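You operate a simulated robot arm through the tools that you are given. There is no shell and no other tool. Be economical: measure what you need, move in short steps, check, and stop when the job is done.

Carry out the task below with a simulated robot arm. There is one attempt and no reset: what you move stays moved.

TASK
Put the purple sensor head on the grey rack pad.

It is judged by the outcome, as a careful person would: the job done as asked, and still so three seconds after it is handed in. It fails if anything else is knocked over, pushed out of place, dropped, spilled or broken.

THE ROBOT
A 7-joint arm with a two-finger parallel gripper, fixed in place. Base frame: the origin is at the foot of the arm, x ahead of it, y to its left, z up; the work surface is at about z = 0. Lengths are in mm, angles in degrees, forces in N, time in s.
With the tool pointing down near the work surface it reaches from about 220 to 580 mm from the base axis. Its first joint turns from -66.0 to 66.0 degrees. Payload 2.5 kg.
Tool frame: the origin (TCP) lies between the finger pads and is the grasp point; the fingertips stand 23 mm ahead of it; z points along the fingers, y is the line along which they close. The gripper opens to 94 mm. The fingers are 38 mm wide and 10 mm thick; the gripper's body (54 by 96 mm) begins 39 mm behind the TCP.
Orientation is that of the tool frame in the base frame, as [roll, pitch, yaw] about the fixed x, y, z axes, in that order (R = Rz(yaw) Ry(pitch) Rx(roll)). With the fingers straight down and closing along the base's y, the tool's x points along the base's -x, its y along +y and its z along -z.

THE INTERFACE
- The arm moves only by the tool nudge_tool. Its argument "steps" is a list of rows, each a list of 3 entries, a list of its own where there are three numbers: the opening in per cent of the stroke, from 0 (shut) to 100 (fully open), then the shift along the base's x, y, z in mm, then the turn, a rotation vector about the base's x, y, z in degrees. In form: [[hand, [dx, dy, dz], [wx, wy, wz]], ...]. A call has 1 to 8 rows; each row is the pose to reach, as a shift and turn from the pose commanded when the call began. A row lasts 0.2 s, in which the tool goes at most 50 mm and 8.6 degrees; a call with a longer step from one row to the next is refused whole, and so is a gripper value outside its range. A pose out of reach is approached as far as the arm can. The call stops where the force on the tool passes 40 N (or 10 N more than at its start, if that is more) or the arm is blocked; 0.2 s more then pass. The fingers move at their own pace (about 108 mm/s each) and stop on an object; they squeeze with about 25 N. The grip force told is the motor's: it shows also when the fingers shut on nothing. Time passes only in rows, and 0.2 s behind the last, so rows that repeat a pose let the fingers close. It gives the time, the measured TCP pose, the force on the tool (base axes), the opening and the grip force at its end, in the units of the frame above (readings bear some noise).
- Cameras (640 x 400 px; columns grow to the right, rows downward): "scene" is fixed at [87.8, -391.7, 554.7]; the picture's right is [0.98, -0.22, 0.00], its down [-0.10, -0.46, -0.88] and it looks along [0.19, 0.86, -0.47] (base axes); focal length 316 px, centre (320, 200). "wrist" rides on the gripper at [-39, 0, -44] in the tool frame; the picture's right is [0.00, -1.00, 0.00], its down [0.97, 0.00, -0.24] and it looks along [0.24, 0.00, 0.97] (tool axes); focal length 218 px, centre (320, 200).
- grab_frame(camera): a new picture of that camera. No time passes.
- probe_pixels(camera, pixels): for up to 12 pixels [column, row] of the newest picture of that camera ("zoom" is the newest enlarged one), the place [x, y, z] in the base frame of the surface seen there, good to about 2 mm. No time passes.
- inspect(camera, box): a new picture of the part [left, top, right, bottom] of that camera's present view, enlarged. No time passes.
- finish_job(): hands the job in; it is judged then, once.

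Work in short steps. Measure before you move; look again where a grasp or a placing could have gone wrong, and mend it. You have 60 turns and 22 pictures in all, the two below and enlarged ones among them. Open the gripper and draw the arm clear of the work before you hand the job in, unless the task says otherwise; then end with one line.

The tools are called after "Request:" by a JSON object that holds its "api" and its "payload". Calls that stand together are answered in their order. nudge_tool: Moves the arm, as the interface text tells. Its arguments: {"type":"object","properties":{"steps":{"type":"array","items":{"type":"array"}}},"required":["steps"]} The other tools are called the same way: grab_frame (camera) takes a picture; probe_pixels (camera, pixels) gives the place of the surface under pixels of a picture; inspect (camera, box) takes an enlarged picture of a part of a camera's view; finish_job () hands the job in.

At the start:

```text
time: 0.0
eef_pos: [323.2, 104.2, 327.1]
orientation: [179.9, 0.1, 180.0]
contact_force: [-0.4, 0.7, -1.0]
grip_width: 93.8
finger_force: 0.2
```

scene: 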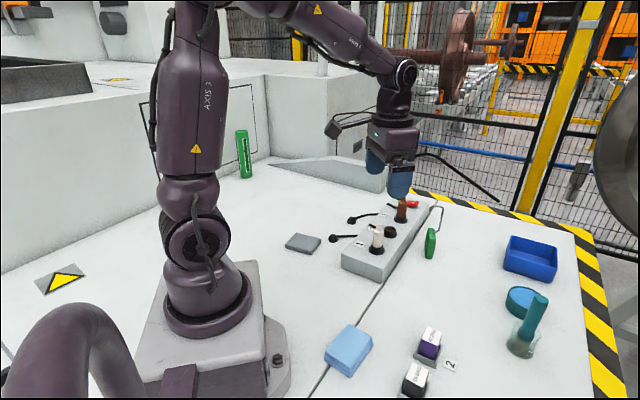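
wrist: 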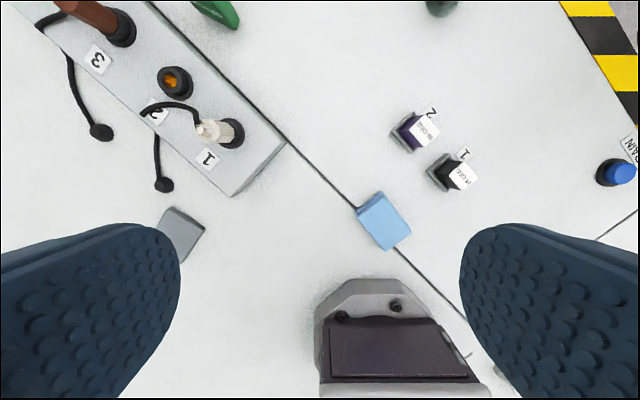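

The purple block is near scene (430,343) and a grey pad near (303,243). I'll enlarge both to identify them.

Request:
{"api": "inspect", "payload": {"camera": "scene", "box": [380, 300, 480, 400]}}

Request:
{"api": "inspect", "payload": {"camera": "scene", "box": [270, 180, 450, 290]}}

Request:
{"api": "inspect", "payload": {"camera": "wrist", "box": [380, 90, 500, 210]}}

```text
4.00 times, centred on (430, 350) of scene
```

zoom: 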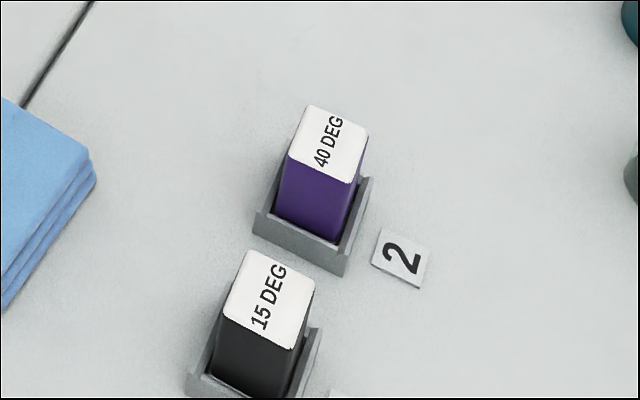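

```text
3.56 times, centred on (360, 235) of scene
```

zoom: 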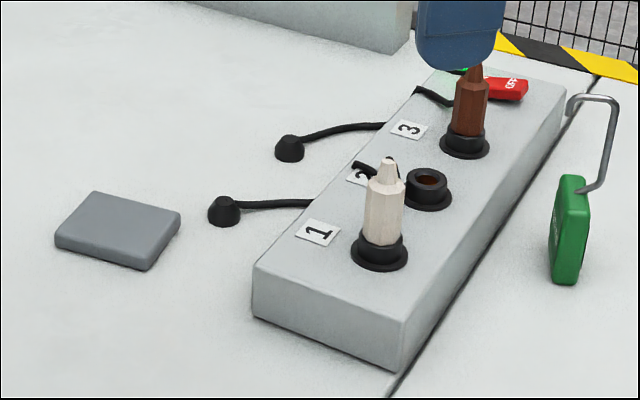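

```text
3.33 times, centred on (440, 150) of wrist
```

zoom: 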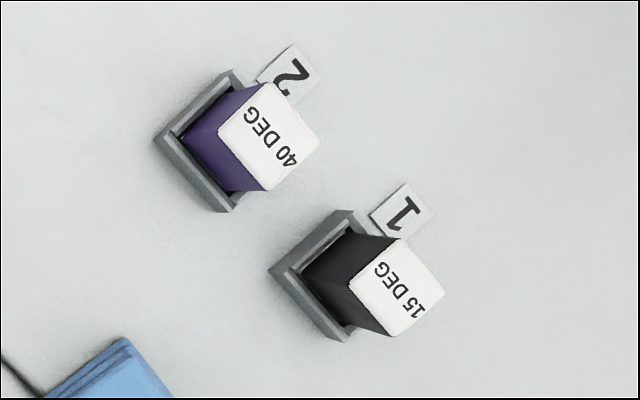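

The purple "40 DEG" block sits in a grey cradle. I'll probe its top corners, its side and the cradle in the zoom, then the grey pad in the wrist and scene pictures.

Request:
{"api": "probe_pixels", "payload": {"camera": "zoom", "pixels": [[268, 86], [314, 142], [268, 186], [222, 130], [268, 135], [228, 75], [160, 140], [228, 208], [190, 140], [232, 186], [120, 150], [330, 250]]}}

Request:
{"api": "probe_pixels", "payload": {"camera": "scene", "pixels": [[303, 241], [297, 234], [320, 239], [309, 252], [286, 246], [280, 255], [347, 240], [333, 238], [431, 333], [372, 255], [400, 370], [350, 340]]}}

Request:
{"api": "probe_pixels", "payload": {"camera": "wrist", "pixels": [[174, 208], [204, 231], [184, 260], [180, 235], [163, 186], [230, 195], [285, 146], [382, 220], [460, 176]]}}

```text
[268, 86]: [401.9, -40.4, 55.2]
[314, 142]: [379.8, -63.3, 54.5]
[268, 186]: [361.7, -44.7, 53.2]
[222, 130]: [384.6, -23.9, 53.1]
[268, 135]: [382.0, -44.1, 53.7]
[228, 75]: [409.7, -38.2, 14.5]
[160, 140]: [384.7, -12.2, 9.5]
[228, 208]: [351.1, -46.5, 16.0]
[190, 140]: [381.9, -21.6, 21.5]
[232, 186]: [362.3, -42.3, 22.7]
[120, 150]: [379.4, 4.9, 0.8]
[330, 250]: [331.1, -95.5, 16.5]
```

```text
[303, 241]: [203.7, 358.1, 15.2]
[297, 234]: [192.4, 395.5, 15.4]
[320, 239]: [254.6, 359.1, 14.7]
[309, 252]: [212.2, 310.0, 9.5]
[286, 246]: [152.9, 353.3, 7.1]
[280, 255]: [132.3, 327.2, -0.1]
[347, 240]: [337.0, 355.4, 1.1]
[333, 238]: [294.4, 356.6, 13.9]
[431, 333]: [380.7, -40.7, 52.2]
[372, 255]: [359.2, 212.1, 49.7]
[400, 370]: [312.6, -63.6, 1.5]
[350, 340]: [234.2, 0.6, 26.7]
```

```text
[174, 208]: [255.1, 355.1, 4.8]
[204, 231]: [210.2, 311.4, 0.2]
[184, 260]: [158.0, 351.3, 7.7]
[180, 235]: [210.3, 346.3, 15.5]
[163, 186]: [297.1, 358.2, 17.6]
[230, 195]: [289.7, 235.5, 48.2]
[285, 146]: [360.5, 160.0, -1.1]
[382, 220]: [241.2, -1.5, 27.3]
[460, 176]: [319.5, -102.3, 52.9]
```

The block's top is at z≈54, centred at about (382,-43.5), with edges at 45°. The cradle lip is at z≈16. The pad centre is about (204,355), with its top at z≈15. I'll move above the block at z≈150 and turn 45° to close across its narrow side.

Request:
{"api": "nudge_tool", "payload": {"steps": [[100, [10, -25, -25], [0, 0, 8]], [100, [20, -50, -55], [0, 0, 16]], [100, [30, -75, -85], [0, 0, 24]], [100, [40, -100, -115], [0, 0, 32]], [100, [50, -125, -145], [0, 0, 40]], [100, [58.8, -147.7, -177], [0, 0, 45]], [100, [58.8, -147.7, -177], [0, 0, 45]]]}}

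Request:
{"api": "grab_frame", "payload": {"camera": "wrist"}}

Request:
{"api": "probe_pixels", "payload": {"camera": "scene", "pixels": [[245, 178], [300, 165], [350, 185], [376, 230], [301, 190]]}}

```text
time: 1.6
eef_pos: [380.5, -44.9, 151.2]
orientation: [180.0, -0.1, -134.8]
contact_force: [-0.8, 0.4, -1.2]
grip_width: 93.8
finger_force: 0.0
```

```text
16 pictures are left
```

wrist: 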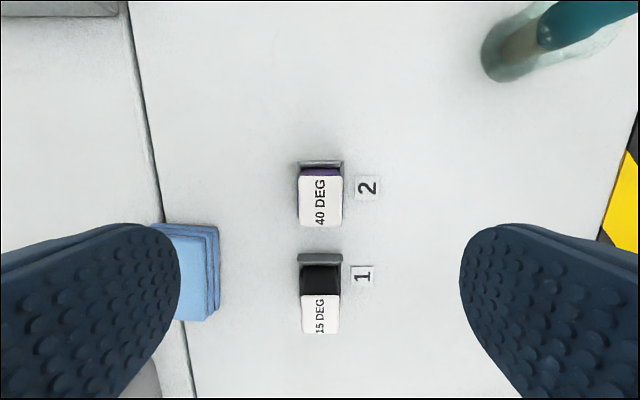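

```text
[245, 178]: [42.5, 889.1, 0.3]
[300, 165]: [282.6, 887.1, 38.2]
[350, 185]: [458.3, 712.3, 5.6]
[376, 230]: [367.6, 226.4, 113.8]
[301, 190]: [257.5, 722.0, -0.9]
```

The block sits centred under the gripper, at pixel (320,202), and is aligned. I'll narrow the opening to 60% to stay clear of the blue cloth and descend to TCP z≈43, which puts the fingertips at about 20, above the lip.

Request:
{"api": "nudge_tool", "payload": {"steps": [[60, [0.8, 0.8, -20], [0, 0, 0]], [60, [0.8, 0.8, -50], [0, 0, 0]], [60, [0.8, 0.8, -75], [0, 0, 0]], [60, [0.8, 0.8, -95], [0, 0, 0]], [60, [0.8, 0.8, -107], [0, 0, 0]], [60, [0.8, 0.8, -107], [0, 0, 0]]]}}

Request:
{"api": "inspect", "payload": {"camera": "scene", "box": [370, 280, 490, 400]}}

```text
time: 3.0
eef_pos: [383.2, -44.5, 42.1]
orientation: [-180.0, 0.0, -135.0]
contact_force: [0.8, 0.0, 0.3]
grip_width: 56.3
finger_force: 0.1
```

```text
3.33 times, centred on (430, 340) of scene
```

zoom: 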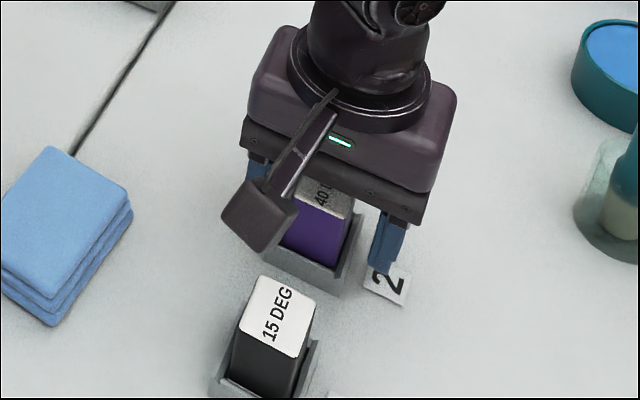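

The block is between the fingers with clearance to the lip. I'll close the gripper.

Request:
{"api": "nudge_tool", "payload": {"steps": [[20, [0, 0, 0], [0, 0, 0]], [0, [0, 0, 0], [0, 0, 0]], [0, [0, 0, 0], [0, 0, 0]], [0, [0, 0, 0], [0, 0, 0]]]}}

```text
time: 4.0
eef_pos: [381.9, -44.0, 42.0]
orientation: [-179.9, 0.1, -134.9]
contact_force: [-0.1, -0.3, 0.0]
grip_width: 30.1
finger_force: 25.0
```

It is gripped at 30 mm with 25 N. I'll lift straight up slowly.

Request:
{"api": "nudge_tool", "payload": {"steps": [[0, [0, 0, 6], [0, 0, 0]], [0, [0, 0, 15], [0, 0, 0]], [0, [0, 0, 35], [0, 0, 0]], [0, [0, 0, 65], [0, 0, 0]], [0, [0, 0, 100], [0, 0, 0]], [0, [0, 0, 140], [0, 0, 0]], [0, [0, 0, 160], [0, 0, 0]]]}}

Request:
{"api": "grab_frame", "payload": {"camera": "scene"}}

```text
time: 5.6
eef_pos: [382.3, -44.8, 204.7]
orientation: [180.0, -0.1, -134.9]
contact_force: [-0.3, 0.1, -2.0]
grip_width: 29.5
finger_force: 24.7
```

```text
14 pictures are left
```

scene: 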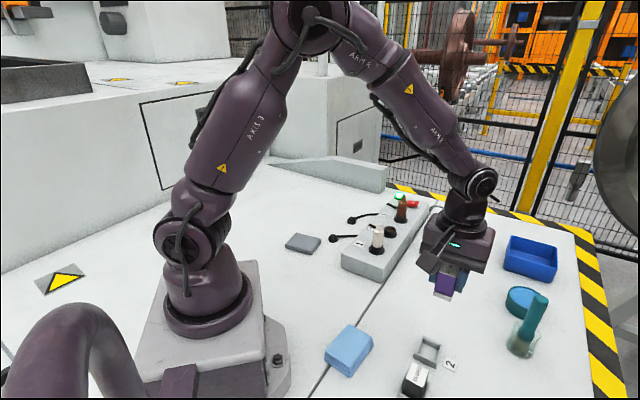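

The block is held and the cradle stayed put. I'll carry it at z≈205 toward the pad, well over the posts (about 114 high), in two calls.

Request:
{"api": "nudge_tool", "payload": {"steps": [[0, [-10, 22, 5], [0, 0, 0]], [0, [-25, 55, 5], [0, 0, 0]], [0, [-40, 88, 5], [0, 0, 0]], [0, [-55, 121, 5], [0, 0, 0]], [0, [-70, 155, 5], [0, 0, 0]], [0, [-82, 184, 5], [0, 0, 0]], [0, [-89, 200, 5], [0, 0, 0]]]}}

Request:
{"api": "nudge_tool", "payload": {"steps": [[0, [-10, 22, 0], [0, 0, 0]], [0, [-25, 55, 0], [0, 0, 0]], [0, [-40, 88, 0], [0, 0, 0]], [0, [-55, 121, 0], [0, 0, 0]], [0, [-70, 155, 0], [0, 0, 0]], [0, [-82, 184, 0], [0, 0, 0]], [0, [-89.3, 199.8, 0], [0, 0, 0]], [0, [-89.3, 199.8, 0], [0, 0, 0]]]}}

Request:
{"api": "grab_frame", "payload": {"camera": "wrist"}}

Request:
{"api": "inspect", "payload": {"camera": "scene", "box": [230, 130, 410, 290]}}

```text
time: 7.2
eef_pos: [293.7, 156.2, 205.6]
orientation: [-179.9, 0.1, -135.0]
contact_force: [0.7, 0.1, -1.1]
grip_width: 29.7
finger_force: 24.9
```

```text
time: 9.0
eef_pos: [203.7, 357.0, 207.2]
orientation: [180.0, 0.1, -135.0]
contact_force: [0.6, 1.0, 0.0]
grip_width: 29.7
finger_force: 25.2
```

```text
13 pictures are left
```

wrist: 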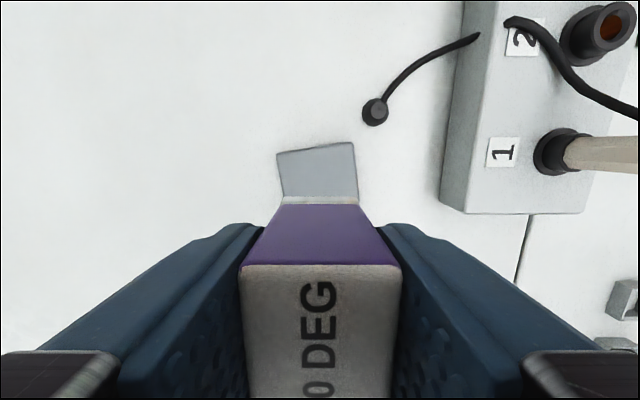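

```text
2.50 times, centred on (320, 210) of scene
```

zoom: 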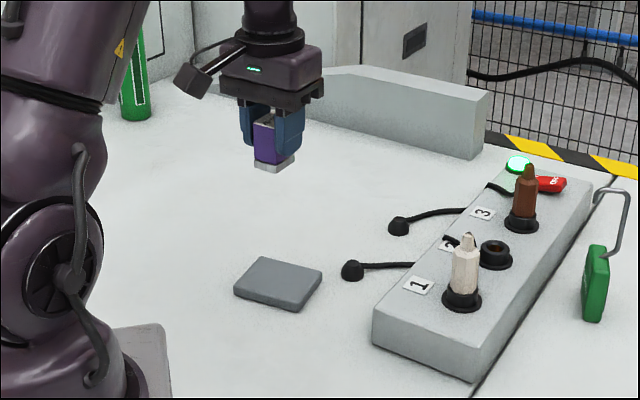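

The block is above the pad. I'll probe the pad's visible edges and the block's lower edge to refine the target and height.

Request:
{"api": "probe_pixels", "payload": {"camera": "wrist", "pixels": [[280, 157], [351, 147], [355, 190], [283, 190], [318, 180], [320, 199], [290, 202], [352, 202]]}}

Request:
{"api": "probe_pixels", "payload": {"camera": "zoom", "pixels": [[280, 172], [257, 170], [268, 259], [319, 271], [288, 305], [238, 285], [278, 282], [270, 165]]}}

```text
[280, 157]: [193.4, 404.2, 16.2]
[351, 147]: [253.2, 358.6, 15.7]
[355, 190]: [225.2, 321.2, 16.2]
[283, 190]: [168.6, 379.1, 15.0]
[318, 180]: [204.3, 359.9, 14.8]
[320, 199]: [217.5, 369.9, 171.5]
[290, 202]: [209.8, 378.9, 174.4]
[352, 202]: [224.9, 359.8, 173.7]
```

```text
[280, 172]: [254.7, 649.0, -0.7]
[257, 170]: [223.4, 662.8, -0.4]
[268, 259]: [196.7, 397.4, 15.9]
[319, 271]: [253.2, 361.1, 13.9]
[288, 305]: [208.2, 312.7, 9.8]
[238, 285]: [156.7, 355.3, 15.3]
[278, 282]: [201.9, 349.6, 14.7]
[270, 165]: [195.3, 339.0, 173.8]
```

The pad centre is about (203.5,357), right under the tool. The pad is turned about 7° from the block, so I'll align to it and descend to just above contact.

Request:
{"api": "nudge_tool", "payload": {"steps": [[0, [0, 0, -25], [0, 0, 3]], [0, [0, 0, -55], [0, 0, 7]], [0, [0, 0, -85], [0, 0, 7]], [0, [0, 0, -112], [0, 0, 7]], [0, [0, 0, -130], [0, 0, 7]], [0, [0, 0, -141], [0, 0, 7]], [0, [0, 0, -146], [0, 0, 7]]]}}

Request:
{"api": "inspect", "payload": {"camera": "scene", "box": [260, 190, 350, 270]}}

```text
time: 10.6
eef_pos: [203.9, 356.5, 62.2]
orientation: [180.0, -0.1, -127.9]
contact_force: [0.4, 0.4, -0.8]
grip_width: 29.5
finger_force: 24.9
```

```text
5.00 times, centred on (305, 230) of scene
```

zoom: 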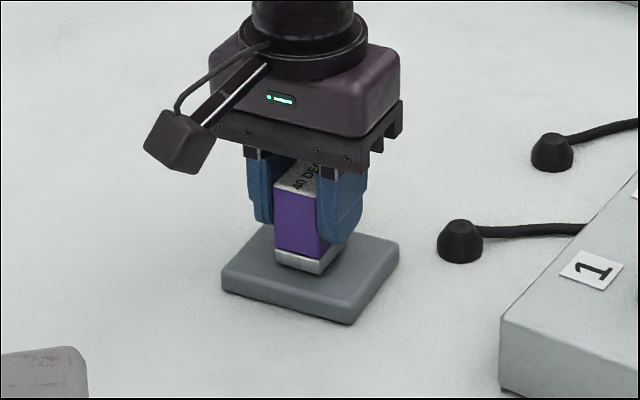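

The block hovers just above the pad. I'll lower it in 1 mm steps and watch the force.

Request:
{"api": "nudge_tool", "payload": {"steps": [[0, [0, 0, -1], [0, 0, 0]], [0, [0, 0, -2], [0, 0, 0]], [0, [0, 0, -3], [0, 0, 0]], [0, [0, 0, -4], [0, 0, 0]]]}}

```text
time: 11.6
eef_pos: [203.9, 356.4, 58.2]
orientation: [180.0, 0.1, -127.8]
contact_force: [-1.9, -4.9, 17.7]
grip_width: 29.5
finger_force: 25.1
```

The block has touched down on the pad, with an upward force of 17.7 N. I'll ease up 0.5 mm and open gently to about 60%.

Request:
{"api": "nudge_tool", "payload": {"steps": [[0, [0, 0, 0.5], [0, 0, 0]], [36, [0, 0, 0.5], [0, 0, 0]], [45, [0, 0, 0.5], [0, 0, 0]], [60, [0, 0, 0.5], [0, 0, 0]], [60, [0, 0, 0.5], [0, 0, 0]]]}}

Request:
{"api": "inspect", "payload": {"camera": "scene", "box": [260, 190, 350, 270]}}

```text
time: 12.8
eef_pos: [202.8, 355.6, 59.5]
orientation: [180.0, -0.1, -128.0]
contact_force: [0.3, 0.9, -0.9]
grip_width: 56.3
finger_force: 0.0
```

```text
5.00 times, centred on (305, 230) of scene
```

zoom: 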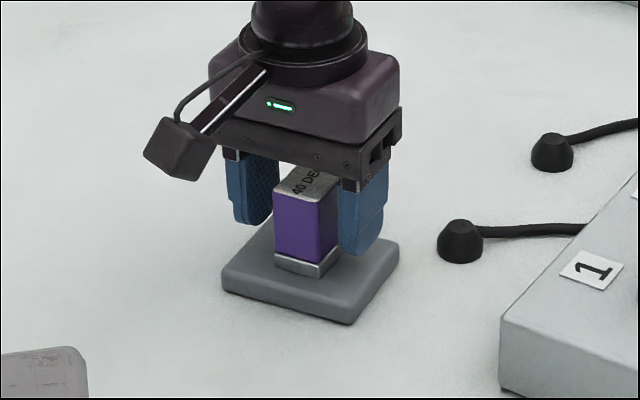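

The block is standing free on the pad. I'll raise the arm straight up and check.

Request:
{"api": "nudge_tool", "payload": {"steps": [[60, [0, 0, 10], [0, 0, 0]], [60, [0, 0, 35], [0, 0, 0]], [60, [0, 0, 70], [0, 0, 0]], [100, [0, 0, 110], [0, 0, 0]], [100, [0, 0, 150], [0, 0, 0]], [100, [15, -25, 180], [0, 0, 0]], [100, [30, -60, 190], [0, 0, 0]]]}}

Request:
{"api": "grab_frame", "payload": {"camera": "scene"}}

Request:
{"api": "inspect", "payload": {"camera": "scene", "box": [260, 190, 350, 270]}}

```text
time: 14.4
eef_pos: [233.0, 293.9, 249.3]
orientation: [-180.0, 0.1, -128.1]
contact_force: [-0.6, 0.9, -0.9]
grip_width: 94.2
finger_force: 0.1
```

```text
9 pictures are left
```

scene: 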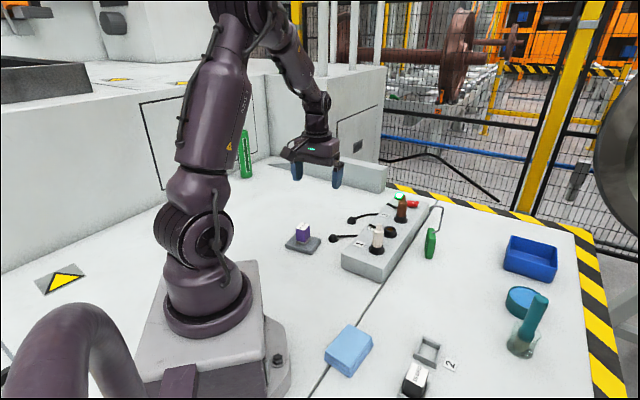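

```text
5.00 times, centred on (305, 230) of scene
```

zoom: 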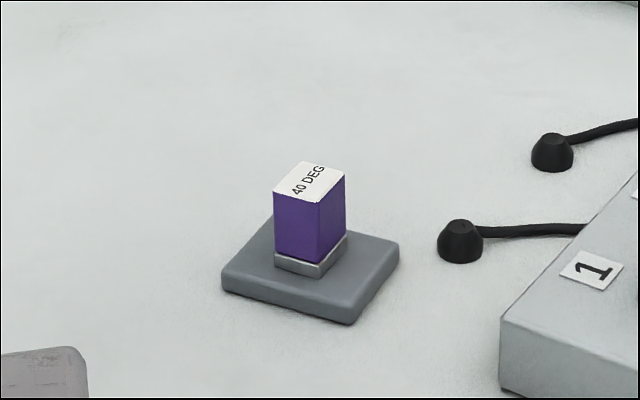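

The block stands upright in the middle of the pad, nothing else has moved, and the arm is clear. I'm handing in.

Request:
{"api": "finish_job", "payload": {}}

```text
The job is handed in.
```

The purple sensor head (the block labelled "40 DEG") is standing upright in the middle of the grey rack pad, with the gripper open and the arm clear.
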